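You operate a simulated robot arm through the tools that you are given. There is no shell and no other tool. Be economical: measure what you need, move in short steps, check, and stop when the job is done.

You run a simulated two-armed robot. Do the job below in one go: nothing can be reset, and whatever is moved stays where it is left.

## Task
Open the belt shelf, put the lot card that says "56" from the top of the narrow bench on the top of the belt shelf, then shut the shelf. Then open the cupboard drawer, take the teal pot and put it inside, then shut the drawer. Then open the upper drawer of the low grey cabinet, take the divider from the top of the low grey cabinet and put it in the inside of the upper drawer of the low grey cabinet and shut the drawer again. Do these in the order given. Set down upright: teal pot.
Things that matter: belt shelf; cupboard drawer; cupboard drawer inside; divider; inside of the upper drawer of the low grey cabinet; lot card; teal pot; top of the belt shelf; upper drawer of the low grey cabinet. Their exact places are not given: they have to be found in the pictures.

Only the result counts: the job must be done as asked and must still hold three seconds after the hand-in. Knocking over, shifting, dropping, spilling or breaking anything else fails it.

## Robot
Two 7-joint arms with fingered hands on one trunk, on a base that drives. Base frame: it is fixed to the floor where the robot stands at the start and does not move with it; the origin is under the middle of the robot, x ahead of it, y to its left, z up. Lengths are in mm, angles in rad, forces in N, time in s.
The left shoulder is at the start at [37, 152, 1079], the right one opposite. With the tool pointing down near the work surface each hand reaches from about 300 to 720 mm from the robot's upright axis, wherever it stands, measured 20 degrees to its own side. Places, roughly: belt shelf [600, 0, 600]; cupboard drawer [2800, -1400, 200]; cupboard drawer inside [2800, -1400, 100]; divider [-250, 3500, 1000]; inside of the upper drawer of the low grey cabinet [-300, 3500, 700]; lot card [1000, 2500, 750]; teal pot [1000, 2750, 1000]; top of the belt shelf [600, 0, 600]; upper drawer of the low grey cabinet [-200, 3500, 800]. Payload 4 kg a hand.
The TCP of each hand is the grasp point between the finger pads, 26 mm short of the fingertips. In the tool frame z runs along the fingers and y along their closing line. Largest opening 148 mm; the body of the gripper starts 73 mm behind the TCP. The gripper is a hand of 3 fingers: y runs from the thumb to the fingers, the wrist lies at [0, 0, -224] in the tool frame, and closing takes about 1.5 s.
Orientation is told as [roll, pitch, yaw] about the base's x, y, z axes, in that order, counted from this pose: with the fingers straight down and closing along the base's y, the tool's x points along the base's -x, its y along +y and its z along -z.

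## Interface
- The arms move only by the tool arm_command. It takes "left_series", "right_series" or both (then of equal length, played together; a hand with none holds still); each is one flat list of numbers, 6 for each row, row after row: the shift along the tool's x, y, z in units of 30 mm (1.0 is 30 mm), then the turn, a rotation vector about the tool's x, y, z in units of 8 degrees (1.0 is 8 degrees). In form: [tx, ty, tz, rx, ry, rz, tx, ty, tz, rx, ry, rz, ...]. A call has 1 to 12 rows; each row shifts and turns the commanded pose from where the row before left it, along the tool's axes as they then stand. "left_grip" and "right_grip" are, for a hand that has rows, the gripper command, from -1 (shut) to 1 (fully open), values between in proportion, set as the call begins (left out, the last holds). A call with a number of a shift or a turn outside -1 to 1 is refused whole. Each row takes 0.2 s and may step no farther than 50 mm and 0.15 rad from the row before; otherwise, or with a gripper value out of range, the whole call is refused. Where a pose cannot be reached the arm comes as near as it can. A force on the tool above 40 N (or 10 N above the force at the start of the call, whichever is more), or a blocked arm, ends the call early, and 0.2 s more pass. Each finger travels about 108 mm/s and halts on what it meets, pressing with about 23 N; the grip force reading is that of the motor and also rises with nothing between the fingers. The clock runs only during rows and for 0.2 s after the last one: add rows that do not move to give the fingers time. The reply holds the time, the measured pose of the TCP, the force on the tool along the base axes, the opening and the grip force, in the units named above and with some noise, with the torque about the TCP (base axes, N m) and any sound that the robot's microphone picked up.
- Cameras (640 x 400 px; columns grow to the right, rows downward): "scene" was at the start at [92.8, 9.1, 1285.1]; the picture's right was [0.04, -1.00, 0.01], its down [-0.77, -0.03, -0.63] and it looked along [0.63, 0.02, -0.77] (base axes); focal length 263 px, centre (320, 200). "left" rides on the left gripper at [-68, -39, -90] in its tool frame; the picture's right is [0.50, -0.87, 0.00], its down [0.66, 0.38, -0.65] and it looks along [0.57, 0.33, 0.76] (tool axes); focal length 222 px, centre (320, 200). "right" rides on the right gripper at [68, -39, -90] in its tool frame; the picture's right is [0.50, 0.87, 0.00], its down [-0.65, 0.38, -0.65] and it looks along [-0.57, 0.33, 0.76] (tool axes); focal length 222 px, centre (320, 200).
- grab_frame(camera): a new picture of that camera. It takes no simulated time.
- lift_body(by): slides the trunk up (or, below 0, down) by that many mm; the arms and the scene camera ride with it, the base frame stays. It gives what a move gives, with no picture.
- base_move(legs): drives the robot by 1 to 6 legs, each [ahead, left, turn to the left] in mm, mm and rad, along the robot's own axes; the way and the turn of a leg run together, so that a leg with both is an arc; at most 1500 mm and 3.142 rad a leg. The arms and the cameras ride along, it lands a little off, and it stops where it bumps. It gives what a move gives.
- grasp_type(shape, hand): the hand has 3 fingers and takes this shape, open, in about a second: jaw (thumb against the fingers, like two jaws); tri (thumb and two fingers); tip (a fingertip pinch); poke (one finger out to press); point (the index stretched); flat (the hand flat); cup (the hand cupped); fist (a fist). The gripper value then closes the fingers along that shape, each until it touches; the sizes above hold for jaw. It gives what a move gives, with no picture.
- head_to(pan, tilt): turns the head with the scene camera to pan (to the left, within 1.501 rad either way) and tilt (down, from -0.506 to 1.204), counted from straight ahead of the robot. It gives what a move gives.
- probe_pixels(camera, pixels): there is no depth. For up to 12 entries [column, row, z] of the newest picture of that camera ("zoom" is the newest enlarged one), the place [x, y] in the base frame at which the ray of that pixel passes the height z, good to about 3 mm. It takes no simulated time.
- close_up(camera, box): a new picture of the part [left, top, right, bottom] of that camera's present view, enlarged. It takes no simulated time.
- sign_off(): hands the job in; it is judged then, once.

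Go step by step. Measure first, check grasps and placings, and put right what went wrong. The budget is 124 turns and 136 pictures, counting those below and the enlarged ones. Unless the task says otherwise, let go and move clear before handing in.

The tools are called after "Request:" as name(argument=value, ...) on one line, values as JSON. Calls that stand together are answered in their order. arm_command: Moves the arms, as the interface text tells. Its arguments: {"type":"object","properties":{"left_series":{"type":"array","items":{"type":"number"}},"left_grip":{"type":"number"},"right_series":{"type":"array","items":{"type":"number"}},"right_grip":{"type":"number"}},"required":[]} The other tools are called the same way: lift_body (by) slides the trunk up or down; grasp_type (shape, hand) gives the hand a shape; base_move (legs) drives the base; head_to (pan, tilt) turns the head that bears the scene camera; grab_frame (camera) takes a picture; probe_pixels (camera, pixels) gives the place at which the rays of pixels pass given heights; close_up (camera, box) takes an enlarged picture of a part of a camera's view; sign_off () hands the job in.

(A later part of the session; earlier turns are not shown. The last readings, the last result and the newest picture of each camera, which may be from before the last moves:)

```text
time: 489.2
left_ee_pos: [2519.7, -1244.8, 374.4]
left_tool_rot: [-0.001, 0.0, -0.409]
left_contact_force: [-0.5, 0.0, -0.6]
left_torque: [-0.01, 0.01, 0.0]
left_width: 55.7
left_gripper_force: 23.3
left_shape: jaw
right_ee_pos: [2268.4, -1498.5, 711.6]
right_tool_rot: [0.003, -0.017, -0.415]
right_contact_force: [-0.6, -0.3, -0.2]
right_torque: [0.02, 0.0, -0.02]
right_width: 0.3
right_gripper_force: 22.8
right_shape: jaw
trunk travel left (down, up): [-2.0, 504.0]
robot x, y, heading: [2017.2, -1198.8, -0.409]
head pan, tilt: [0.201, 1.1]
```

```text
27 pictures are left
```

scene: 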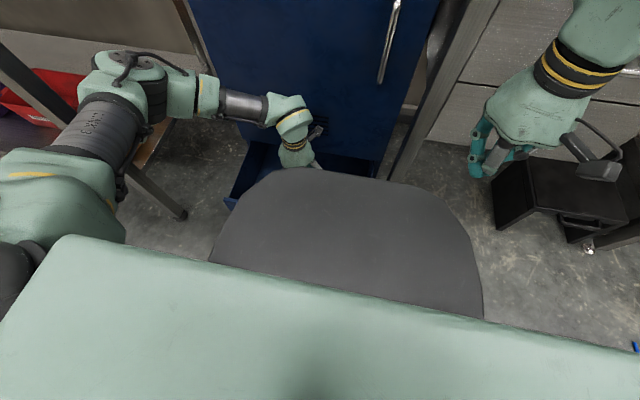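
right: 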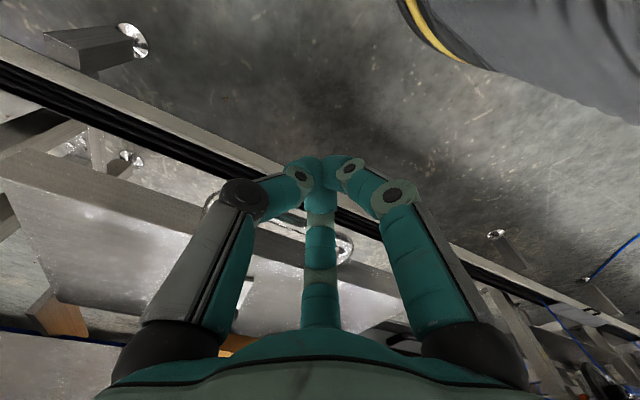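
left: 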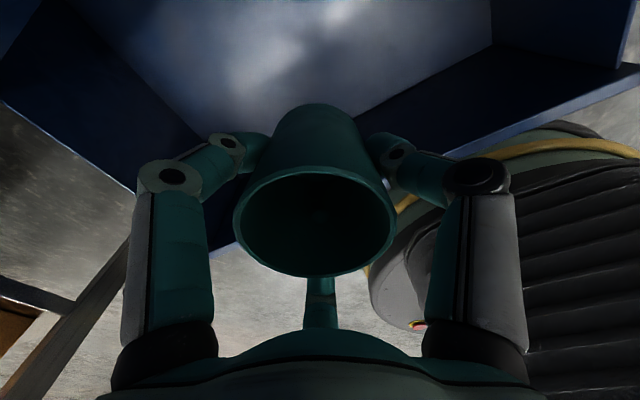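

The pot is over the drawer, a bit near its front wall; I move 25 mm deeper while descending to z≈190.

Request:
arm_command(left_series=[-0.42, 0, 0, 0, 0, 0, -0.42, 0, 0, 0, 0, 0, 0, 0, 1, 0, 0, 0, 0, 0, 1, 0, 0, 0, 0, 0, 1, 0, 0, 0, 0, 0, 1, 0, 0, 0, 0, 0, 1, 0, 0, 0, 0, 0, 0.8, 0, 0, 0, 0, 0, 0.5, 0, 0, 0])

Request:
grab_frame(camera="left")

```text
time: 491.2
left_ee_pos: [2543.8, -1253.8, 184.4]
left_tool_rot: [0.001, 0.001, -0.408]
left_contact_force: [0.0, -0.2, 0.0]
left_torque: [0.03, 0.0, 0.01]
left_width: 55.7
left_gripper_force: 23.3
left_shape: jaw
right_ee_pos: [2267.9, -1498.0, 710.7]
right_tool_rot: [0.002, -0.015, -0.417]
right_contact_force: [-0.4, 0.4, -0.4]
right_torque: [-0.01, 0.01, 0.0]
right_width: 0.2
right_gripper_force: 22.8
right_shape: jaw
trunk travel left (down, up): [-2.0, 504.0]
robot x, y, heading: [2014.2, -1198.2, -0.411]
head pan, tilt: [0.201, 1.1]
```

```text
26 pictures are left
```

left: 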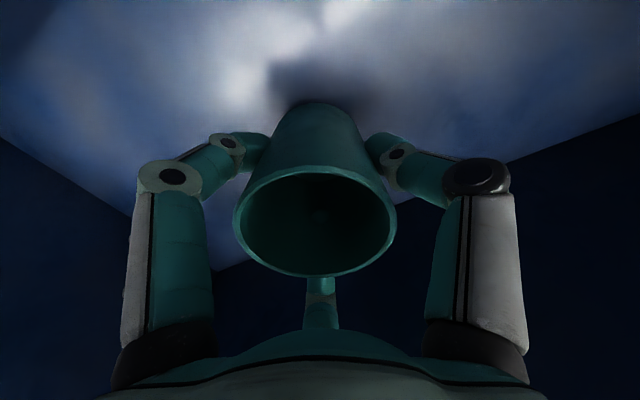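

Pot is inside, just above the floor. Small steps down until contact.

Request:
arm_command(left_series=[0, 0, 0.2, 0, 0, 0, 0, 0, 0.2, 0, 0, 0, 0, 0, 0.15, 0, 0, 0, 0, 0, 0.15, 0, 0, 0, 0, 0, 0.15, 0, 0, 0, 0, 0, 0.15, 0, 0, 0, 0, 0, 0, 0, 0, 0])

```text
time: 492.8
left_ee_pos: [2543.6, -1255.3, 166.2]
left_tool_rot: [0.0, -0.001, -0.409]
left_contact_force: [1.4, -0.1, 23.3]
left_torque: [-0.1, -0.1, 0.04]
left_width: 56.1
left_gripper_force: 23.3
left_shape: jaw
left hand out of reach, approached as far as the arm can: row 5, 6
right_ee_pos: [2266.1, -1498.1, 711.7]
right_tool_rot: [0.002, -0.017, -0.417]
right_contact_force: [0.3, -1.0, 0.1]
right_torque: [0.0, 0.01, -0.01]
right_width: 0.2
right_gripper_force: 22.9
right_shape: jaw
trunk travel left (down, up): [-2.0, 504.0]
robot x, y, heading: [2015.2, -1194.1, -0.412]
head pan, tilt: [0.201, 1.1]
```

Pot rests on the drawer floor (23 N). I open the fingers partway and withdraw straight up.

Request:
arm_command(left_series=[0, 0, -0.1, 0, 0, 0, 0, 0, 0, 0, 0, 0, 0, 0, 0, 0, 0, 0, 0, 0, 0, 0, 0, 0], left_grip=0.25)

Request:
arm_command(left_series=[0, 0, -0.5, 0, 0, 0, 0, 0, -0.7, 0, 0, 0, 0, 0, -1, 0, 0, 0, 0, 0, -1, 0, 0, 0, 0, 0, -1, 0, 0, 0, 0, 0, -1, 0, 0, 0, 0, 0, -1, 0, 0, 0])

Request:
grab_frame(camera="left")

```text
time: 493.8
left_ee_pos: [2553.5, -1247.7, 170.9]
left_tool_rot: [0.008, -0.005, -0.398]
left_contact_force: [-0.2, -0.4, 0.1]
left_torque: [-0.03, 0.02, -0.01]
left_width: 92.0
left_gripper_force: 0.1
left_shape: jaw
right_ee_pos: [2268.0, -1497.8, 710.2]
right_tool_rot: [0.002, -0.016, -0.413]
right_contact_force: [-0.3, 0.2, -0.2]
right_torque: [-0.03, -0.01, -0.03]
right_width: 0.2
right_gripper_force: 22.7
right_shape: jaw
trunk travel left (down, up): [-2.0, 504.0]
robot x, y, heading: [2018.5, -1196.7, -0.411]
head pan, tilt: [0.201, 1.1]
```

```text
time: 494.9
left_ee_pos: [2570.1, -1273.6, 219.4]
left_tool_rot: [0.003, 0.038, -0.409]
left_contact_force: [0.0, 0.4, -0.1]
left_torque: [0.04, 0.01, -0.04]
left_width: 92.1
left_gripper_force: 0.0
left_shape: jaw
left hand out of reach, approached as far as the arm can: row 1, 2, 3, 4, 5
right_ee_pos: [2268.4, -1498.5, 711.3]
right_tool_rot: [0.003, -0.017, -0.413]
right_contact_force: [-0.8, 0.5, -0.1]
right_torque: [0.03, 0.0, 0.02]
right_width: 0.0
right_gripper_force: 23.0
right_shape: jaw
trunk travel left (down, up): [-2.0, 504.0]
robot x, y, heading: [2013.7, -1194.8, -0.411]
head pan, tilt: [0.201, 1.1]
stopped in row 5 (left hand): the force on the tool passed its limit at 110 N (the readings are from after the stop); the commanded pose is now the measured one
```

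```text
25 pictures are left
```

left: 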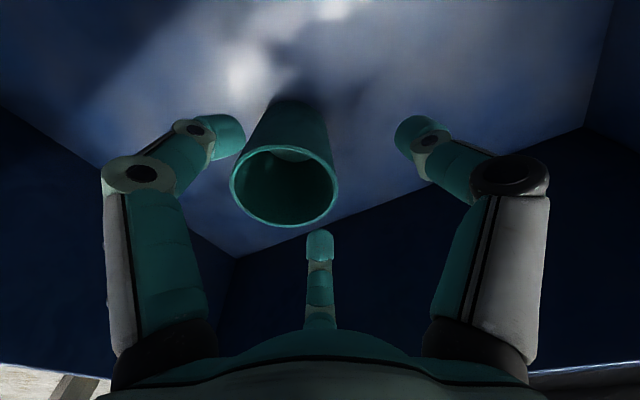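

The arm strayed forward at its reach limit, but the pot stands upright and the fingertips are just above its rim. I use the trunk to rise straight up.

Request:
lift_body(by=200)

Request:
grab_frame(camera="left")

Request:
base_move(legs=[[-400, 0, 0]])

Request:
head_to(pan=0.1, tilt=0.8)

Request:
grab_frame(camera="scene")

```text
time: 497.1
left_ee_pos: [2570.0, -1274.8, 419.3]
left_tool_rot: [0.001, 0.038, -0.41]
left_contact_force: [-0.3, 0.3, 0.5]
left_torque: [0.05, -0.01, -0.03]
left_width: 92.3
left_gripper_force: 0.0
left_shape: jaw
right_ee_pos: [2268.1, -1498.2, 912.0]
right_tool_rot: [0.001, -0.016, -0.414]
right_contact_force: [-0.5, -0.2, -0.3]
right_torque: [-0.01, 0.02, 0.0]
right_width: 0.0
right_gripper_force: 22.9
right_shape: jaw
trunk travel left (down, up): [-202.0, 304.0]
robot x, y, heading: [2016.1, -1197.5, -0.41]
head pan, tilt: [0.201, 1.1]
```

```text
24 pictures are left
```

left: 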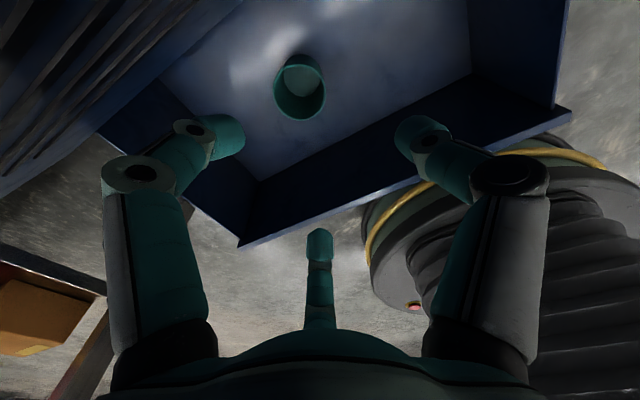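

```text
time: 499.6
left_ee_pos: [2200.7, -1111.7, 418.2]
left_tool_rot: [0.003, 0.038, -0.408]
left_contact_force: [0.0, -0.5, -1.2]
left_torque: [0.0, -0.02, -0.02]
left_width: 92.3
left_gripper_force: 0.0
left_shape: jaw
right_ee_pos: [1897.9, -1335.9, 911.2]
right_tool_rot: [0.002, -0.017, -0.411]
right_contact_force: [0.1, -0.5, 0.0]
right_torque: [0.01, 0.02, -0.03]
right_width: 0.2
right_gripper_force: 23.6
right_shape: jaw
trunk travel left (down, up): [-202.0, 304.0]
robot x, y, heading: [1644.9, -1033.7, -0.413]
head pan, tilt: [0.201, 1.1]
```

```text
time: 500.4
left_ee_pos: [2201.5, -1111.2, 417.6]
left_tool_rot: [0.002, 0.04, -0.409]
left_contact_force: [1.0, 0.2, -0.8]
left_torque: [0.0, 0.01, 0.01]
left_width: 92.5
left_gripper_force: 0.0
left_shape: jaw
right_ee_pos: [1898.5, -1337.3, 910.8]
right_tool_rot: [0.002, -0.015, -0.411]
right_contact_force: [-0.1, -0.2, -0.2]
right_torque: [0.0, -0.01, 0.03]
right_width: 0.1
right_gripper_force: 22.4
right_shape: jaw
trunk travel left (down, up): [-202.0, 304.0]
robot x, y, heading: [1649.5, -1036.7, -0.41]
head pan, tilt: [0.099, 0.799]
```

```text
23 pictures are left
```

scene: 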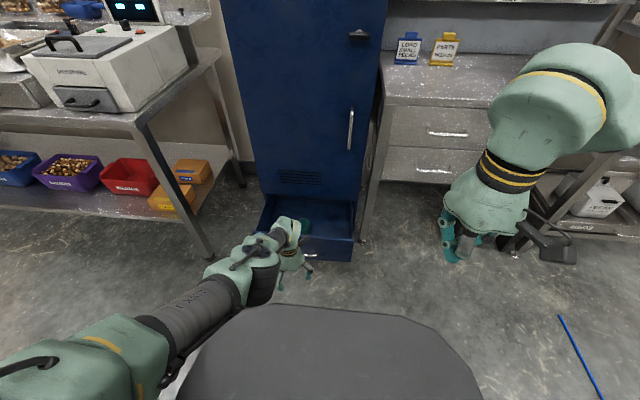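

The pot stands upright in the drawer. I close the left hand, bring it in, and lower it to handle height to push the drawer shut.

Request:
arm_command(left_series=[0.9, 0, 0, 0, -0.3, 0, 0.9, 0, 0, 0, 0, 0, 0, 0, 0, 0, 0, 0, 0, 0, 0, 0, 0, 0, 0, 0, 0, 0, 0, 0], left_grip=-1)

Request:
lift_body(by=-200)

Request:
arm_command(left_series=[0, 0, 0.7, 0, 0, 0, 0, 0, 0.6, 0, 0, 0, 0, 0, 0, 0, 0, 0])

Request:
base_move(legs=[[220, 0, 0]])

Request:
grab_frame(camera="scene")

```text
time: 501.6
left_ee_pos: [2184.1, -1110.3, 388.9]
left_tool_rot: [0.002, 0.001, -0.407]
left_contact_force: [0.3, -0.6, -0.2]
left_torque: [0.01, -0.01, -0.01]
left_width: 0.1
left_gripper_force: 22.6
left_shape: jaw
left hand out of reach, approached as far as the arm can: row 1, 2
right_ee_pos: [1896.9, -1336.1, 911.6]
right_tool_rot: [0.002, -0.015, -0.412]
right_contact_force: [0.2, -0.2, -0.8]
right_torque: [0.03, -0.01, 0.0]
right_width: 0.0
right_gripper_force: 23.5
right_shape: jaw
trunk travel left (down, up): [-202.0, 304.0]
robot x, y, heading: [1645.2, -1035.0, -0.412]
head pan, tilt: [0.099, 0.799]
```

```text
time: 503.8
left_ee_pos: [2184.7, -1110.4, 187.8]
left_tool_rot: [0.002, -0.002, -0.408]
left_contact_force: [-0.2, 0.1, -0.5]
left_torque: [-0.01, 0.0, 0.02]
left_width: 0.1
left_gripper_force: 23.3
left_shape: jaw
right_ee_pos: [1897.7, -1335.7, 712.7]
right_tool_rot: [0.002, -0.017, -0.411]
right_contact_force: [0.1, 0.4, 0.3]
right_torque: [-0.01, -0.01, -0.01]
right_width: 0.0
right_gripper_force: 23.3
right_shape: jaw
trunk travel left (down, up): [-2.0, 504.0]
robot x, y, heading: [1647.3, -1033.0, -0.408]
head pan, tilt: [0.099, 0.799]
```

```text
time: 504.6
left_ee_pos: [2180.6, -1105.6, 178.4]
left_tool_rot: [0.003, -0.014, -0.41]
left_contact_force: [-0.7, 0.0, -0.1]
left_torque: [0.02, -0.03, -0.02]
left_width: 0.0
left_gripper_force: 22.9
left_shape: jaw
left hand out of reach, approached as far as the arm can: row 1, 2
right_ee_pos: [1897.8, -1335.8, 710.7]
right_tool_rot: [0.002, -0.016, -0.41]
right_contact_force: [0.6, -0.1, -0.5]
right_torque: [0.02, -0.02, 0.03]
right_width: 0.2
right_gripper_force: 23.0
right_shape: jaw
trunk travel left (down, up): [-2.0, 504.0]
robot x, y, heading: [1644.0, -1035.2, -0.41]
head pan, tilt: [0.099, 0.799]
```

```text
time: 506.3
left_ee_pos: [2380.4, -1192.0, 176.9]
left_tool_rot: [0.006, -0.015, -0.41]
left_contact_force: [0.0, 0.4, -0.2]
left_torque: [0.03, -0.03, 0.01]
left_width: 0.0
left_gripper_force: 22.8
left_shape: jaw
right_ee_pos: [2098.5, -1422.4, 710.9]
right_tool_rot: [0.003, -0.016, -0.413]
right_contact_force: [0.5, 0.3, 0.4]
right_torque: [0.01, 0.01, -0.01]
right_width: 0.0
right_gripper_force: 22.9
right_shape: jaw
trunk travel left (down, up): [-2.0, 504.0]
robot x, y, heading: [1847.4, -1119.0, -0.409]
head pan, tilt: [0.099, 0.799]
```

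```text
22 pictures are left
```

scene: 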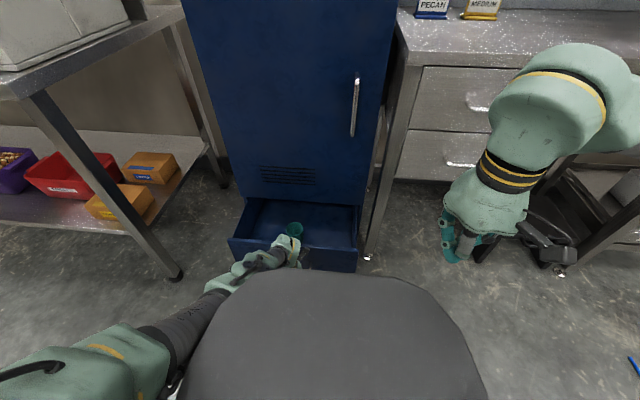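

The hand is right before the handle. I drive forward to push the drawer closed.

Request:
base_move(legs=[[120, 0, 0], [100, 0, 0]])

Request:
grab_frame(camera="scene")

```text
time: 508.3
left_ee_pos: [2576.6, -1274.0, 178.4]
left_tool_rot: [0.005, -0.006, -0.417]
left_contact_force: [-13.3, 5.5, -0.3]
left_torque: [-0.5, -1.31, -0.67]
left_width: 0.1
left_gripper_force: 23.3
left_shape: jaw
right_ee_pos: [2294.1, -1509.0, 711.3]
right_tool_rot: [0.003, -0.016, -0.412]
right_contact_force: [-0.6, 0.0, 0.5]
right_torque: [-0.02, -0.02, 0.01]
right_width: 0.0
right_gripper_force: 22.7
right_shape: jaw
trunk travel left (down, up): [-2.0, 504.0]
robot x, y, heading: [2044.7, -1205.8, -0.405]
head pan, tilt: [0.099, 0.799]
stopped in leg 2: the force on the tool passed its limit at 153 N (the readings are from after the stop); the commanded pose is now the measured one
```

```text
21 pictures are left
```

scene: 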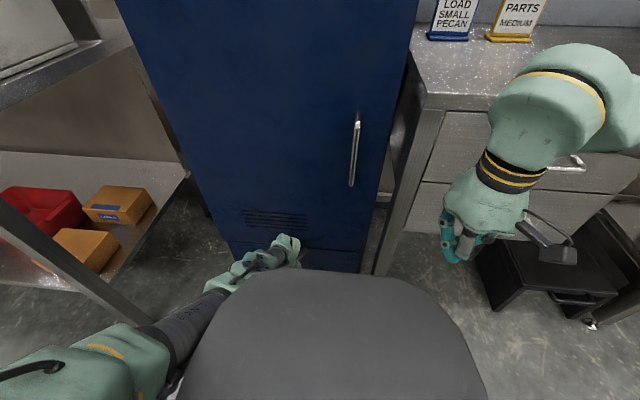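

It stopped (153 N) with the drawer apparently shut or nearly so. I back off and look.

Request:
base_move(legs=[[-350, 0, 0]])

Request:
close_up(camera="scene", box=[180, 130, 420, 280])

```text
time: 510.6
left_ee_pos: [2252.2, -1134.7, 180.7]
left_tool_rot: [0.002, -0.006, -0.417]
left_contact_force: [0.2, 0.3, 0.1]
left_torque: [0.0, 0.01, 0.0]
left_width: 0.0
left_gripper_force: 22.7
left_shape: jaw
right_ee_pos: [1969.1, -1368.2, 711.0]
right_tool_rot: [0.002, -0.016, -0.413]
right_contact_force: [-0.4, 0.0, 0.4]
right_torque: [-0.02, -0.03, 0.03]
right_width: 0.0
right_gripper_force: 22.6
right_shape: jaw
trunk travel left (down, up): [-2.0, 504.0]
robot x, y, heading: [1720.5, -1063.9, -0.408]
head pan, tilt: [0.099, 0.799]
```

```text
2.67 times, centred on (300, 205) of scene
```

zoom: 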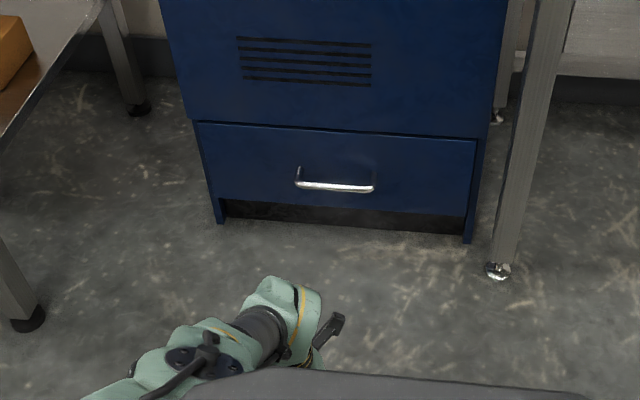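

The drawer looks shut; I verify the handle position and continue.

Request:
probe_pixels(camera="zoom", pixels=[[298, 186, 165], [372, 190, 165]])

Request:
lift_body(by=400)

Request:
arm_command(left_series=[0, 0, -1, 0, 0, 0, 0, 0, -1, 0, 0, 0, 0, 0, -1, 0, 0, 0, 0, 0, -1, 0, 0, 0, 0, 0, -1, 0, 0, 0, 0, 0, -1, 0, 0, 0, 0, 0, -1, 0, 0, 0, 0, 0, -1, 0, 0, 0, 0, 0, -1, 0, 0, 0, 0, 0, -1, 0, 0, 0, 0, 0, -1, 0, 0, 0, 0, 0, -1, 0, 0, 0], left_grip=1)

Request:
lift_body(by=100)

```text
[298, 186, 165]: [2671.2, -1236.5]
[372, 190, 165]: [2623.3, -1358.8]
```

```text
time: 514.4
left_ee_pos: [2252.9, -1134.5, 577.2]
left_tool_rot: [0.004, -0.006, -0.416]
left_contact_force: [-0.4, 0.9, 0.3]
left_torque: [0.0, -0.01, -0.01]
left_width: 0.0
left_gripper_force: 22.9
left_shape: jaw
right_ee_pos: [1971.0, -1368.8, 1110.0]
right_tool_rot: [0.003, -0.014, -0.415]
right_contact_force: [0.4, 0.3, 0.2]
right_torque: [0.01, 0.04, 0.01]
right_width: 0.1
right_gripper_force: 23.3
right_shape: jaw
trunk travel left (down, up): [-402.0, 104.0]
robot x, y, heading: [1721.0, -1065.4, -0.407]
head pan, tilt: [0.099, 0.799]
```

```text
time: 517.0
left_ee_pos: [2374.8, -1212.7, 855.3]
left_tool_rot: [0.003, -0.005, -0.418]
left_contact_force: [-0.2, -0.2, -0.4]
left_torque: [-0.02, 0.0, 0.01]
left_width: 147.8
left_gripper_force: 0.0
left_shape: jaw
left hand out of reach, approached as far as the arm can: row 1, 2, 3, 4, 5, 6, 7, 8, 9, 10, 11, 12
right_ee_pos: [1971.2, -1368.0, 1110.5]
right_tool_rot: [0.001, -0.015, -0.413]
right_contact_force: [-0.5, -0.5, 1.6]
right_torque: [0.02, 0.01, 0.01]
right_width: 0.0
right_gripper_force: 23.3
right_shape: jaw
trunk travel left (down, up): [-402.0, 104.0]
robot x, y, heading: [1717.4, -1066.0, -0.408]
head pan, tilt: [0.099, 0.799]
```

```text
time: 518.4
left_ee_pos: [2376.2, -1212.7, 953.9]
left_tool_rot: [0.003, -0.005, -0.417]
left_contact_force: [-0.1, -0.3, 0.1]
left_torque: [0.0, 0.02, -0.02]
left_width: 147.9
left_gripper_force: 0.1
left_shape: jaw
right_ee_pos: [1971.0, -1368.2, 1209.8]
right_tool_rot: [0.002, -0.014, -0.415]
right_contact_force: [0.9, 0.6, 0.1]
right_torque: [-0.03, -0.04, 0.01]
right_width: 0.0
right_gripper_force: 22.9
right_shape: jaw
trunk travel left (down, up): [-502.0, 4.0]
robot x, y, heading: [1716.6, -1069.6, -0.407]
head pan, tilt: [0.099, 0.799]
```

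The drawer is shut. I bring the left arm back to its natural configuration (back and up).

Request:
arm_command(left_series=[0.6, 0, -1, 0, 0, 0, 0.6, 0, -1, 0, 0, 0, 0.6, 0, -1, 0, 0, 0, 0.6, 0, -1, 0, 0, 0, 0.6, 0, -1, 0, 0, 0, 0.6, 0, -1, 0, 0, 0, 0.6, 0, -1, 0, 0, 0, 0.5, 0, -0.5, 0, 0, 0, 0.5, 0, 0, 0, 0, 0, 0, 0, 0, 0, 0, 0])

Request:
base_move(legs=[[-100, 0, 0], [0, 0, 1.65], [1500, 0, 0], [1500, 0, 0], [1300, 0, 0]])

```text
time: 520.6
left_ee_pos: [2376.6, -1241.8, 1169.1]
left_tool_rot: [0.004, -0.004, -0.418]
left_contact_force: [0.4, -0.6, -0.1]
left_torque: [0.01, 0.02, -0.01]
left_width: 148.0
left_gripper_force: 0.0
left_shape: jaw
left hand out of reach, approached as far as the arm can: row 1, 2, 3, 4, 5, 6, 7, 8, 9
right_ee_pos: [1971.2, -1368.6, 1209.1]
right_tool_rot: [0.002, -0.015, -0.415]
right_contact_force: [0.8, -0.1, -1.2]
right_torque: [-0.04, 0.01, 0.0]
right_width: 0.0
right_gripper_force: 23.0
right_shape: jaw
trunk travel left (down, up): [-502.0, 4.0]
robot x, y, heading: [1719.0, -1061.0, -0.415]
head pan, tilt: [0.099, 0.799]
```

```text
time: 546.2
left_ee_pos: [2998.2, 3811.7, 1169.8]
left_tool_rot: [0.003, -0.004, 1.272]
left_contact_force: [-0.2, 0.5, -0.5]
left_torque: [0.0, -0.02, -0.02]
left_width: 147.9
left_gripper_force: 0.0
left_shape: jaw
right_ee_pos: [3171.8, 3424.6, 1209.9]
right_tool_rot: [0.003, -0.015, 1.275]
right_contact_force: [-0.2, -0.2, 0.6]
right_torque: [-0.03, 0.0, 0.01]
right_width: 0.0
right_gripper_force: 23.5
right_shape: jaw
trunk travel left (down, up): [-502.0, 4.0]
robot x, y, heading: [2900.8, 3140.3, 1.276]
head pan, tilt: [0.099, 0.799]
```

Request:
base_move(legs=[[0, 0, 0.685], [843, 0, 0], [0, 0, 0.884], [1130, 0, 0], [0, 0, 1.03]])

Request:
head_to(pan=-0.3, tilt=0.55)

Request:
grab_frame(camera="scene")

```text
time: 562.7
left_ee_pos: [1076.5, 3761.2, 1168.7]
left_tool_rot: [0.003, -0.005, -2.447]
left_contact_force: [0.9, -0.7, 0.3]
left_torque: [-0.02, 0.01, -0.03]
left_width: 148.0
left_gripper_force: 0.1
left_shape: jaw
right_ee_pos: [1143.9, 4180.0, 1209.5]
right_tool_rot: [0.003, -0.017, -2.442]
right_contact_force: [0.0, -0.3, 0.2]
right_torque: [0.0, 0.03, -0.02]
right_width: 0.1
right_gripper_force: 22.9
right_shape: jaw
trunk travel left (down, up): [-502.0, 4.0]
robot x, y, heading: [1521.8, 4274.2, -2.446]
head pan, tilt: [0.099, 0.799]
```

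```text
time: 563.6
left_ee_pos: [1077.9, 3760.8, 1168.8]
left_tool_rot: [0.005, -0.004, -2.446]
left_contact_force: [0.8, -0.7, -0.2]
left_torque: [-0.01, 0.0, -0.02]
left_width: 147.8
left_gripper_force: 0.1
left_shape: jaw
right_ee_pos: [1144.1, 4179.0, 1209.4]
right_tool_rot: [0.002, -0.015, -2.445]
right_contact_force: [0.3, -0.2, 0.0]
right_torque: [0.02, 0.01, 0.01]
right_width: 0.0
right_gripper_force: 23.4
right_shape: jaw
trunk travel left (down, up): [-502.0, 4.0]
robot x, y, heading: [1524.5, 4271.1, -2.442]
head pan, tilt: [-0.3, 0.55]
```

```text
19 pictures are left
```

scene: 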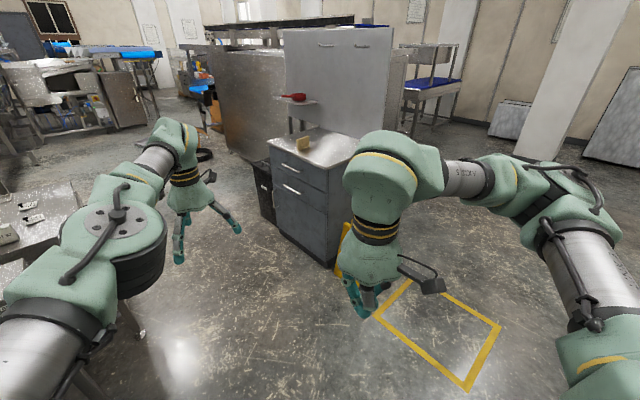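

The low grey cabinet is ahead (two drawers, upper handle at (292,165)), the tan divider on its top at (303,143). I first turn the left hand (−90° about its axis) and pull it in, to recover its natural arm posture.

Request:
arm_command(left_series=[0, 0, 0, 0, 0, -1, 0, 0, 0, 0, 0, -1, 0, 0, 0, 0, 0, -1, 0, 0, 0, 0, 0, -1, 0, 0, 0, 0, 0, -1, 0, 0, 0, 0, 0, -1, 0, 0, 0, 0, 0, -1, 0, 0, 0, 0, 0, -1, 0, 0, 0, 0, 0, -1, 0, 0, 0, 0, 0, -1, 0, 0, 0, 0, 0, -1, 0, 0, 0, 0, 0, -0.25])

Request:
arm_command(left_series=[0, 0.8, -0.5, 0, 0, 0, 0, 0.8, -0.5, 0, 0, 0, 0, 0.8, -0.5, 0, 0, 0, 0, 0.8, -0.5, 0, 0, 0, 0, 0.8, 0, 0, 0, 0, 0, 0.8, 0, 0, 0, 0, 0, 0.8, 0, 0, 0, 0])

Request:
base_move(legs=[[0, 0, -0.277], [900, 0, 0], [0, 0, 0.853], [850, 0, 0]])

```text
time: 566.2
left_ee_pos: [1078.2, 3761.3, 1168.9]
left_tool_rot: [-0.003, -0.003, -0.873]
left_contact_force: [-0.1, -0.1, -1.0]
left_torque: [0.04, -0.01, 0.0]
left_width: 148.0
left_gripper_force: 0.0
left_shape: jaw
right_ee_pos: [1142.7, 4179.4, 1210.8]
right_tool_rot: [0.002, -0.017, -2.442]
right_contact_force: [0.1, 0.1, 0.1]
right_torque: [0.01, 0.01, -0.03]
right_width: 0.1
right_gripper_force: 22.9
right_shape: jaw
trunk travel left (down, up): [-502.0, 4.0]
robot x, y, heading: [1525.4, 4269.4, -2.439]
head pan, tilt: [-0.3, 0.55]
```

```text
time: 567.8
left_ee_pos: [1075.6, 3793.5, 1252.3]
left_tool_rot: [-0.002, -0.004, -0.877]
left_contact_force: [0.0, 0.4, 0.1]
left_torque: [-0.04, -0.03, -0.02]
left_width: 147.9
left_gripper_force: 0.0
left_shape: jaw
left hand out of reach, approached as far as the arm can: row 1, 2, 3, 4, 5, 6, 7
right_ee_pos: [1141.4, 4179.9, 1210.6]
right_tool_rot: [0.003, -0.017, -2.441]
right_contact_force: [0.8, -0.1, 0.0]
right_torque: [0.04, -0.01, -0.01]
right_width: 0.0
right_gripper_force: 22.7
right_shape: jaw
trunk travel left (down, up): [-502.0, 4.0]
robot x, y, heading: [1525.8, 4272.7, -2.438]
head pan, tilt: [-0.3, 0.55]
```

```text
time: 579.8
left_ee_pos: [364.7, 2445.0, 1254.8]
left_tool_rot: [-0.004, -0.004, -0.279]
left_contact_force: [1.0, 0.2, -0.3]
left_torque: [-0.01, 0.04, -0.01]
left_width: 148.0
left_gripper_force: 0.1
left_shape: jaw
right_ee_pos: [203.4, 2803.0, 1210.4]
right_tool_rot: [0.003, -0.015, -1.848]
right_contact_force: [-0.1, -0.1, 0.5]
right_torque: [-0.01, -0.01, 0.0]
right_width: 0.1
right_gripper_force: 22.7
right_shape: jaw
trunk travel left (down, up): [-502.0, 4.0]
robot x, y, heading: [467.4, 3092.8, -1.844]
head pan, tilt: [-0.3, 0.55]
```

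I turn right to face the cabinet and look.

Request:
base_move(legs=[[0, 0, -1.839]])

Request:
head_to(pan=0.0, tilt=0.7)

Request:
grab_frame(camera="scene")

```text
time: 584.7
left_ee_pos: [-113.4, 3394.6, 1252.7]
left_tool_rot: [-0.001, -0.003, -2.169]
left_contact_force: [0.6, 0.1, 0.2]
left_torque: [0.02, 0.01, -0.01]
left_width: 148.0
left_gripper_force: 0.0
left_shape: jaw
right_ee_pos: [276.3, 3434.7, 1211.3]
right_tool_rot: [0.001, -0.015, 2.544]
right_contact_force: [0.4, 0.2, 0.4]
right_torque: [-0.01, -0.02, 0.03]
right_width: 0.0
right_gripper_force: 23.2
right_shape: jaw
trunk travel left (down, up): [-502.0, 4.0]
robot x, y, heading: [471.8, 3092.1, 2.547]
head pan, tilt: [-0.3, 0.55]
```

```text
time: 585.5
left_ee_pos: [-114.2, 3395.1, 1252.7]
left_tool_rot: [-0.002, -0.004, -2.172]
left_contact_force: [0.4, -0.1, -0.4]
left_torque: [-0.01, -0.02, 0.04]
left_width: 148.1
left_gripper_force: 0.0
left_shape: jaw
right_ee_pos: [275.6, 3434.5, 1209.3]
right_tool_rot: [0.001, -0.016, 2.547]
right_contact_force: [-0.1, 0.1, -0.4]
right_torque: [-0.01, -0.02, -0.01]
right_width: 0.1
right_gripper_force: 23.0
right_shape: jaw
trunk travel left (down, up): [-502.0, 4.0]
robot x, y, heading: [469.5, 3095.1, 2.552]
head pan, tilt: [0.0, 0.7]
```

```text
18 pictures are left
```

scene: 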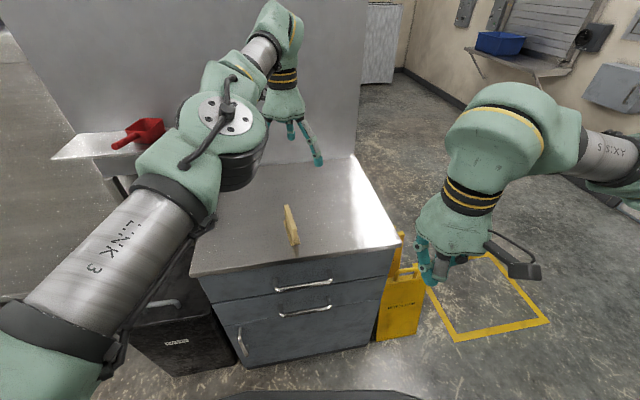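

Cabinet in view: divider is a thin board standing at (290,225), upper drawer handle at (303,286). I measure the front plane and heights.

Request:
probe_pixels(camera="scene", pixels=[[247, 367, 0], [371, 346, 0], [277, 290, 760], [332, 281, 760], [277, 290, 820], [332, 281, 820], [193, 276, 900], [396, 247, 900], [193, 276, 860], [396, 247, 860], [285, 207, 950], [297, 243, 900]])

Request:
close_up(camera="scene", box=[190, 180, 430, 330])

```text
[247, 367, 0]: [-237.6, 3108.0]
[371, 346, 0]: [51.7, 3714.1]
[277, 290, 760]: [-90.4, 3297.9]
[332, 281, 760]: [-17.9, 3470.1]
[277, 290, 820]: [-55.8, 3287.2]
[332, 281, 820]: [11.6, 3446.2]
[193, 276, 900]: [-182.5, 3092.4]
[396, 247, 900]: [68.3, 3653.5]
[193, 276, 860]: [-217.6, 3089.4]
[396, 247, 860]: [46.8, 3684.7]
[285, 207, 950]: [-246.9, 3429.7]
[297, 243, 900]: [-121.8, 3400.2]
```

```text
2.67 times, centred on (310, 255) of scene
```

zoom: 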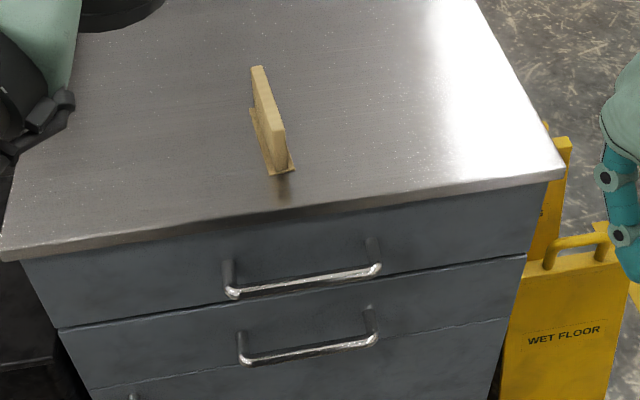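

I triangulate using the right-hand camera, which looks toward the cabinet.

Request:
grab_frame(camera="right")

```text
16 pictures are left
```

right: 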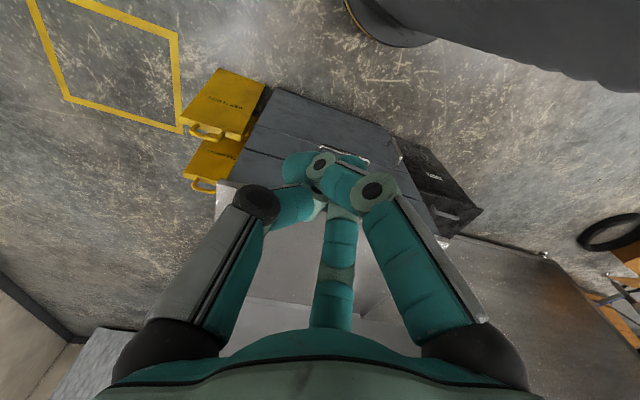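

Request:
probe_pixels(camera="right", pixels=[[217, 184, 850], [217, 184, 900], [435, 237, 850], [435, 237, 900], [322, 151, 760], [369, 163, 760], [322, 151, 700], [369, 163, 700]])

Request:
probe_pixels(camera="zoom", pixels=[[563, 170, 850], [563, 170, 900], [2, 255, 850], [2, 255, 900], [240, 360, 700], [376, 338, 700], [228, 295, 760], [380, 270, 760]])

Request:
close_up(camera="right", box=[200, 70, 480, 245])

```text
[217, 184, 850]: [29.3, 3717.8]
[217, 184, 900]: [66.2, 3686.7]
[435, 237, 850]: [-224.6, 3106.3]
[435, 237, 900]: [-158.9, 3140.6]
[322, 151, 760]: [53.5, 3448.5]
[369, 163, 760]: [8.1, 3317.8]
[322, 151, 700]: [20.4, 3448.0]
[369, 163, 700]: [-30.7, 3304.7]
```

```text
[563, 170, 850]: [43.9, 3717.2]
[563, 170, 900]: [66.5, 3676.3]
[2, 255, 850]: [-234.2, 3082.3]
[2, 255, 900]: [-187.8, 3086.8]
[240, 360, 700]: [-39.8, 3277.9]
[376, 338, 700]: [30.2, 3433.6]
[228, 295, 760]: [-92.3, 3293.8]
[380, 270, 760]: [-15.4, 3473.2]
```

```text
2.29 times, centred on (340, 158) of right
```

zoom: 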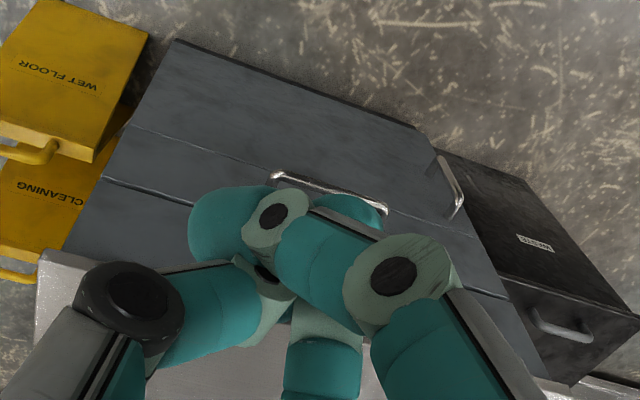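

Top z≈888, upper handle bar centre ≈(-51,3382,765). I square up, back off, lower the trunk, and tilt the left hand to 45°.

Request:
base_move(legs=[[0, 0, 0.172], [-220, -200, 0]])

Request:
lift_body(by=-368)

Request:
arm_command(left_series=[0, 0, 0, 0.94, 0, 0, 0, 0, 0, 0.94, 0, 0, 0, 0, 0, 0.94, 0, 0, 0, 0, 0, 0.94, 0, 0, 0, 0, 0, 0.94, 0, 0, 0, 0, 0, 0.94, 0, 0, 0, 0, 0, 0, 0, 0], left_grip=-0.45)

```text
time: 588.2
left_ee_pos: [121.5, 3385.1, 1251.2]
left_tool_rot: [-0.002, -0.004, -2.004]
left_contact_force: [-0.6, -0.2, 0.2]
left_torque: [0.01, -0.03, -0.02]
left_width: 148.0
left_gripper_force: 0.1
left_shape: jaw
right_ee_pos: [499.7, 3489.3, 1209.7]
right_tool_rot: [0.002, -0.013, 2.712]
right_contact_force: [-1.1, -0.5, 0.3]
right_torque: [0.04, -0.05, -0.03]
right_width: 0.0
right_gripper_force: 23.1
right_shape: jaw
trunk travel left (down, up): [-502.0, 4.0]
robot x, y, heading: [745.6, 3186.4, 2.714]
head pan, tilt: [0.0, 0.7]
```

```text
time: 591.8
left_ee_pos: [123.5, 3385.9, 884.9]
left_tool_rot: [-0.001, -0.003, -2.004]
left_contact_force: [-0.2, 0.8, 0.0]
left_torque: [-0.03, 0.01, -0.01]
left_width: 147.9
left_gripper_force: 0.0
left_shape: jaw
right_ee_pos: [500.7, 3489.4, 842.7]
right_tool_rot: [0.002, -0.015, 2.713]
right_contact_force: [-0.8, -0.2, -0.3]
right_torque: [0.0, -0.01, 0.0]
right_width: 0.0
right_gripper_force: 23.1
right_shape: jaw
trunk travel left (down, up): [-134.0, 372.0]
robot x, y, heading: [745.6, 3184.5, 2.718]
head pan, tilt: [0.0, 0.7]
```

```text
time: 593.4
left_ee_pos: [108.3, 3389.4, 891.4]
left_tool_rot: [-0.716, -0.063, -2.021]
left_contact_force: [-0.3, 1.0, 0.2]
left_torque: [0.0, -0.01, 0.02]
left_width: 40.9
left_gripper_force: 0.0
left_shape: jaw
left hand out of reach, approached as far as the arm can: row 1, 2
right_ee_pos: [500.7, 3490.6, 841.2]
right_tool_rot: [0.003, -0.017, 2.712]
right_contact_force: [-0.1, -0.3, -0.3]
right_torque: [0.02, 0.01, -0.04]
right_width: 0.0
right_gripper_force: 22.8
right_shape: jaw
trunk travel left (down, up): [-134.0, 372.0]
robot x, y, heading: [748.6, 3183.6, 2.718]
head pan, tilt: [0.0, 0.7]
```

The 45° pose is attained. I go to the pre-grasp 90 mm before the bar and check by camera.

Request:
arm_command(left_series=[-0.563, -0.168, 0.835, 0, 0, 0, -0.563, -0.168, 0.835, 0, 0, 0, -0.563, -0.168, 0.835, 0, 0, 0, -0.563, -0.168, 0.835, 0, 0, 0, 0, 0, 0, 0, 0, 0])

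Request:
grab_frame(camera="left")

```text
time: 594.6
left_ee_pos: [6.2, 3359.7, 835.8]
left_tool_rot: [-0.717, -0.065, -2.022]
left_contact_force: [0.9, 0.2, 0.5]
left_torque: [-0.01, 0.01, -0.01]
left_width: 41.1
left_gripper_force: 0.1
left_shape: jaw
right_ee_pos: [501.9, 3490.4, 842.6]
right_tool_rot: [0.003, -0.017, 2.713]
right_contact_force: [0.4, 1.1, 0.0]
right_torque: [-0.04, 0.0, -0.01]
right_width: 0.0
right_gripper_force: 22.8
right_shape: jaw
trunk travel left (down, up): [-134.0, 372.0]
robot x, y, heading: [745.3, 3186.7, 2.718]
head pan, tilt: [0.0, 0.7]
```

```text
14 pictures are left
```

left: 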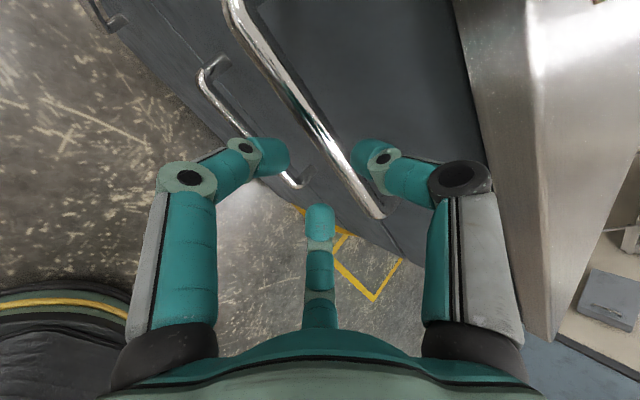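

The bar lies slightly thumb-ward (≈6 mm). I shift, advance 70 mm, and close.

Request:
arm_command(left_series=[0, -0.25, 0.5, 0, 0, 0, 0, 0, 0.6, 0, 0, 0, 0, 0, 0.6, 0, 0, 0, 0, 0, 0.65, 0, 0, 0, 0, 0, 0, 0, 0, 0])

Request:
arm_command(left_series=[0, 0, 0, 0, 0, 0, 0, 0, 0, 0, 0, 0, 0, 0, 0, 0, 0, 0, 0, 0, 0, 0, 0, 0, 0, 0, 0, 0, 0, 0], left_grip=-1)

Request:
grab_frame(camera="left")

```text
time: 595.8
left_ee_pos: [-44.0, 3380.9, 784.6]
left_tool_rot: [-0.715, -0.064, -2.021]
left_contact_force: [7.2, -2.3, -0.2]
left_torque: [0.0, 0.06, -0.04]
left_width: 39.4
left_gripper_force: 0.0
left_shape: jaw
right_ee_pos: [501.7, 3489.9, 842.9]
right_tool_rot: [0.001, -0.018, 2.712]
right_contact_force: [0.4, 0.4, 0.4]
right_torque: [0.05, -0.01, 0.01]
right_width: 0.1
right_gripper_force: 23.2
right_shape: jaw
trunk travel left (down, up): [-134.0, 372.0]
robot x, y, heading: [749.1, 3183.1, 2.717]
head pan, tilt: [0.0, 0.7]
```

```text
time: 597.0
left_ee_pos: [-43.8, 3379.8, 783.2]
left_tool_rot: [-0.714, -0.064, -2.02]
left_contact_force: [10.9, -3.2, -10.5]
left_torque: [0.05, 0.2, -0.03]
left_width: 9.5
left_gripper_force: 23.0
left_shape: jaw
right_ee_pos: [501.3, 3489.2, 842.2]
right_tool_rot: [0.003, -0.015, 2.712]
right_contact_force: [0.0, 0.9, -0.1]
right_torque: [-0.02, -0.03, -0.02]
right_width: 0.0
right_gripper_force: 23.2
right_shape: jaw
trunk travel left (down, up): [-134.0, 372.0]
robot x, y, heading: [750.3, 3184.2, 2.715]
head pan, tilt: [0.0, 0.7]
```

```text
13 pictures are left
```

left: 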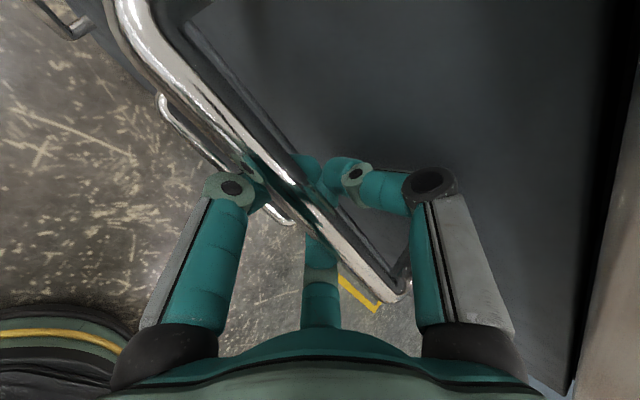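

Gripped (9.5 mm). I pull the drawer out along its normal with the arm.

Request:
arm_command(left_series=[0.03, 0.6, -0.53, 0, 0, 0, 0.03, 0.6, -0.53, 0, 0, 0, 0.03, 0.6, -0.53, 0, 0, 0, 0.03, 0.6, -0.53, 0, 0, 0, 0.03, 0.6, -0.53, 0, 0, 0, 0.03, 0.6, -0.53, 0, 0, 0, 0.03, 0.6, -0.53, 0, 0, 0, 0.03, 0.6, -0.53, 0, 0, 0, 0.03, 0.6, -0.53, 0, 0, 0, 0, 0, 0, 0, 0, 0])

Request:
grab_frame(camera="scene")

```text
time: 599.2
left_ee_pos: [154.3, 3293.2, 785.2]
left_tool_rot: [-0.717, -0.063, -2.02]
left_contact_force: [0.6, -1.1, -0.4]
left_torque: [-0.01, 0.01, -0.02]
left_width: 9.1
left_gripper_force: 23.0
left_shape: jaw
right_ee_pos: [500.8, 3490.3, 842.1]
right_tool_rot: [0.001, -0.016, 2.713]
right_contact_force: [0.6, 0.1, 0.1]
right_torque: [0.02, -0.01, -0.04]
right_width: 0.2
right_gripper_force: 23.0
right_shape: jaw
trunk travel left (down, up): [-134.0, 372.0]
robot x, y, heading: [748.0, 3184.4, 2.711]
head pan, tilt: [0.0, 0.7]
```

```text
12 pictures are left
```

scene: 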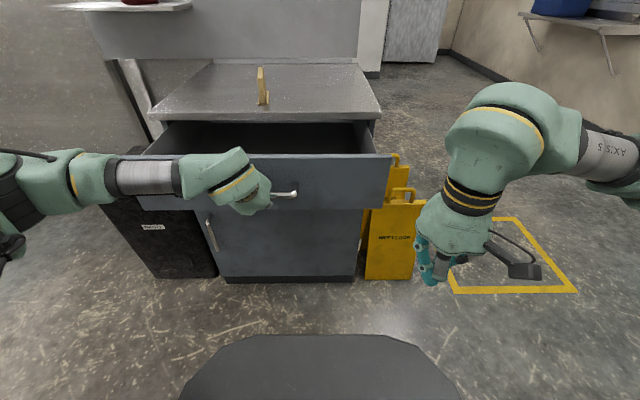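

The drawer is open ~216 mm. I let go, withdraw the left hand up and clear, then move forward for the divider with the right hand.

Request:
arm_command(left_series=[0, 0, 0, 0, 0, 0, 0, 0, 0, 0, 0, 0, 0, 0, 0, 0, 0, 0, 0, 0, -1, 0, 0, 0, 0, 0, -1, 0, 0, 0, 0, 0, -1, 0, 0, 0, -0.06, -0.65, -0.75, 0, 0, 0, -0.06, -0.65, -0.75, 0, 0, 0, -0.06, -0.65, -0.75, 0, 0, 0, -0.06, -0.65, -0.75, 0, 0, 0, -0.06, -0.65, -0.75, 0, 0, 0], left_grip=-0.3)

Request:
lift_body(by=250)

Request:
base_move(legs=[[265, 30, 0]])

Request:
head_to(pan=-0.1, tilt=0.85)

Request:
close_up(camera="scene", box=[160, 100, 480, 300])

```text
time: 601.6
left_ee_pos: [210.9, 3271.1, 1003.0]
left_tool_rot: [-0.717, -0.064, -2.022]
left_contact_force: [0.3, 0.0, -1.1]
left_torque: [0.0, 0.02, -0.05]
left_width: 51.4
left_gripper_force: 0.1
left_shape: jaw
right_ee_pos: [501.9, 3489.8, 842.3]
right_tool_rot: [0.005, -0.017, 2.711]
right_contact_force: [0.4, 0.3, 0.1]
right_torque: [0.01, 0.01, -0.01]
right_width: 0.2
right_gripper_force: 22.9
right_shape: jaw
trunk travel left (down, up): [-134.0, 372.0]
robot x, y, heading: [748.2, 3181.9, 2.712]
head pan, tilt: [0.0, 0.7]
```

```text
time: 604.2
left_ee_pos: [210.3, 3271.0, 1250.5]
left_tool_rot: [-0.718, -0.062, -2.023]
left_contact_force: [0.1, 0.4, -0.3]
left_torque: [0.02, 0.0, -0.01]
left_width: 51.7
left_gripper_force: 0.1
left_shape: jaw
right_ee_pos: [501.7, 3490.1, 1091.2]
right_tool_rot: [0.003, -0.016, 2.712]
right_contact_force: [1.0, 0.2, 0.3]
right_torque: [-0.01, -0.03, -0.01]
right_width: 0.0
right_gripper_force: 22.8
right_shape: jaw
trunk travel left (down, up): [-384.0, 122.0]
robot x, y, heading: [750.1, 3184.7, 2.714]
head pan, tilt: [0.0, 0.7]
```

```text
time: 606.1
left_ee_pos: [-48.8, 3353.1, 1252.1]
left_tool_rot: [-0.717, -0.065, -2.02]
left_contact_force: [0.8, 0.6, 0.0]
left_torque: [-0.02, 0.0, -0.01]
left_width: 51.5
left_gripper_force: 0.0
left_shape: jaw
right_ee_pos: [244.1, 3571.8, 1092.5]
right_tool_rot: [0.002, -0.018, 2.717]
right_contact_force: [0.7, -0.4, 0.2]
right_torque: [0.0, 0.01, 0.0]
right_width: 0.0
right_gripper_force: 23.2
right_shape: jaw
trunk travel left (down, up): [-384.0, 122.0]
robot x, y, heading: [488.8, 3266.8, 2.716]
head pan, tilt: [0.0, 0.7]
```

```text
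time: 606.8
left_ee_pos: [-47.7, 3353.2, 1251.8]
left_tool_rot: [-0.716, -0.063, -2.019]
left_contact_force: [0.5, -0.2, 0.0]
left_torque: [0.02, -0.03, 0.03]
left_width: 51.4
left_gripper_force: 0.0
left_shape: jaw
right_ee_pos: [242.0, 3573.7, 1092.7]
right_tool_rot: [0.001, -0.017, 2.716]
right_contact_force: [-0.3, -0.6, -0.2]
right_torque: [0.01, -0.02, 0.02]
right_width: 0.1
right_gripper_force: 23.6
right_shape: jaw
trunk travel left (down, up): [-384.0, 122.0]
robot x, y, heading: [491.5, 3266.1, 2.718]
head pan, tilt: [-0.099, 0.85]
```

```text
2.00 times, centred on (320, 200) of scene
```

zoom: 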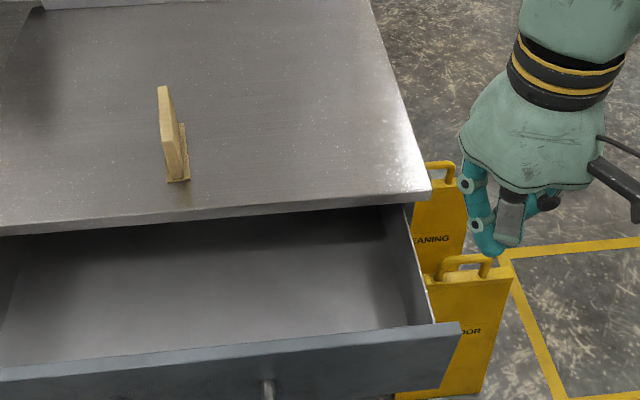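

I measure the divider (upright board with foot plate).

Request:
probe_pixels(camera="zoom", pixels=[[168, 183, 888], [189, 180, 888], [181, 123, 888], [173, 143, 930], [173, 143, 950], [163, 87, 930], [163, 87, 950], [0, 240, 880], [440, 320, 860], [0, 372, 860], [250, 330, 760], [388, 205, 880]])

```text
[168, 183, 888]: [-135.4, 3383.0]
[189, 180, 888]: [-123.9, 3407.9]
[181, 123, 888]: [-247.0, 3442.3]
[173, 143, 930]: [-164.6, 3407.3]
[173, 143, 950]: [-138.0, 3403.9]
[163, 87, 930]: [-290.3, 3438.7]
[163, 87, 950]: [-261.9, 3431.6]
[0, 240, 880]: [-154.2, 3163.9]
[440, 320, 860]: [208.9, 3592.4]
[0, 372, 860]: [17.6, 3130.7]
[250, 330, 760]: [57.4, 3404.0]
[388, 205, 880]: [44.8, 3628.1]
```

The divider's centre is (-196,3418), top z≈948, board along heading ≈2.82. I shift left 330 mm and forward 25 mm, then extend the right hand over it.

Request:
base_move(legs=[[0, 330, 0], [25, 0, 0]])

Request:
arm_command(right_series=[-0.94, 0, 0, 0, 0, -0.066, -0.94, 0, 0, 0, 0, -0.066, -0.94, 0, 0, 0, 0, -0.066, -0.94, 0, 0, 0, 0, -0.066, -0.94, 0, 0, 0, 0, -0.066, -0.94, 0, 0, 0, 0, -0.066, -0.94, 0, 0, 0, 0, -0.066, -0.94, 0, 0, 0, 0, -0.066, -0.94, 0, 0, 0, 0, -0.066, -0.94, 0, 0, 0, 0, -0.066, -0.94, 0, 0, 0, 0, -0.066], right_grip=-0.2)

Request:
grab_frame(camera="right")

```text
time: 609.4
left_ee_pos: [-200.1, 3058.1, 1255.5]
left_tool_rot: [-0.723, -0.065, -2.017]
left_contact_force: [-0.1, 0.9, 0.1]
left_torque: [-0.04, 0.02, 0.0]
left_width: 51.6
left_gripper_force: 0.1
left_shape: jaw
right_ee_pos: [90.3, 3280.7, 1093.3]
right_tool_rot: [0.004, -0.02, 2.72]
right_contact_force: [0.6, 0.2, 0.8]
right_torque: [0.03, 0.06, -0.01]
right_width: 0.0
right_gripper_force: 23.2
right_shape: jaw
trunk travel left (down, up): [-384.0, 122.0]
robot x, y, heading: [332.8, 2978.2, 2.719]
head pan, tilt: [-0.099, 0.85]
```

```text
time: 611.8
left_ee_pos: [-206.3, 3059.1, 1251.9]
left_tool_rot: [-0.716, -0.062, -2.014]
left_contact_force: [-0.5, -0.6, -0.3]
left_torque: [0.0, -0.03, 0.02]
left_width: 51.7
left_gripper_force: 0.0
left_shape: jaw
right_ee_pos: [-206.7, 3395.0, 1097.0]
right_tool_rot: [-0.004, -0.014, 2.822]
right_contact_force: [0.0, -0.3, 0.4]
right_torque: [-0.02, -0.03, -0.03]
right_width: 58.8
right_gripper_force: 0.2
right_shape: jaw
trunk travel left (down, up): [-384.0, 122.0]
robot x, y, heading: [331.2, 2975.7, 2.719]
head pan, tilt: [-0.099, 0.85]
```

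```text
10 pictures are left
```

right: 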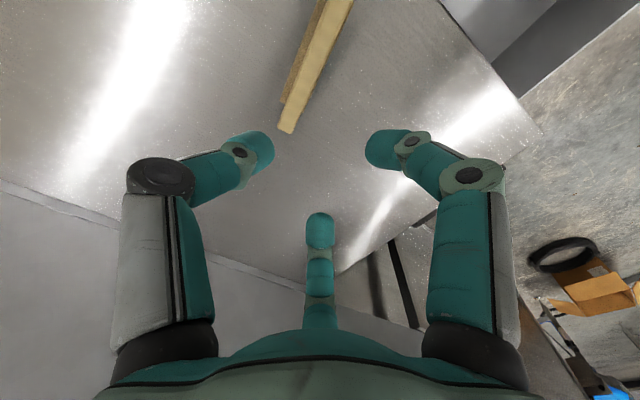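

The board's far end is at (290,128); its centre is ≈25 mm back and 24 mm to the right of my axis. I correct, lower to z≈990, and check.

Request:
arm_command(right_series=[0.35, -0.4, 0, 0, 0, -0.25, 0.4, -0.4, 0, 0, 0, -0.25, 0, 0, 0.9, 0, 0, 0, 0, 0, 0.9, 0, 0, 0, 0, 0, 0.9, 0, 0, 0, 0, 0, 0.8, 0, 0, 0, 0, 0, 0, 0, 0, 0])

Request:
grab_frame(camera="right")

```text
time: 613.4
left_ee_pos: [-206.1, 3059.9, 1253.5]
left_tool_rot: [-0.718, -0.063, -2.017]
left_contact_force: [0.2, 0.3, 0.6]
left_torque: [0.0, -0.01, 0.04]
left_width: 51.6
left_gripper_force: 0.2
left_shape: jaw
right_ee_pos: [-175.6, 3413.7, 989.8]
right_tool_rot: [0.0, -0.016, 2.89]
right_contact_force: [-0.8, -0.1, -0.3]
right_torque: [-0.01, 0.01, -0.01]
right_width: 58.5
right_gripper_force: 0.1
right_shape: jaw
trunk travel left (down, up): [-384.0, 122.0]
robot x, y, heading: [334.5, 2976.8, 2.72]
head pan, tilt: [-0.099, 0.85]
```

```text
9 pictures are left
```

right: 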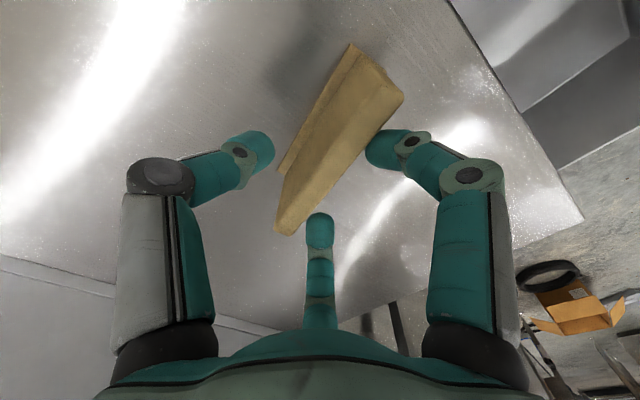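

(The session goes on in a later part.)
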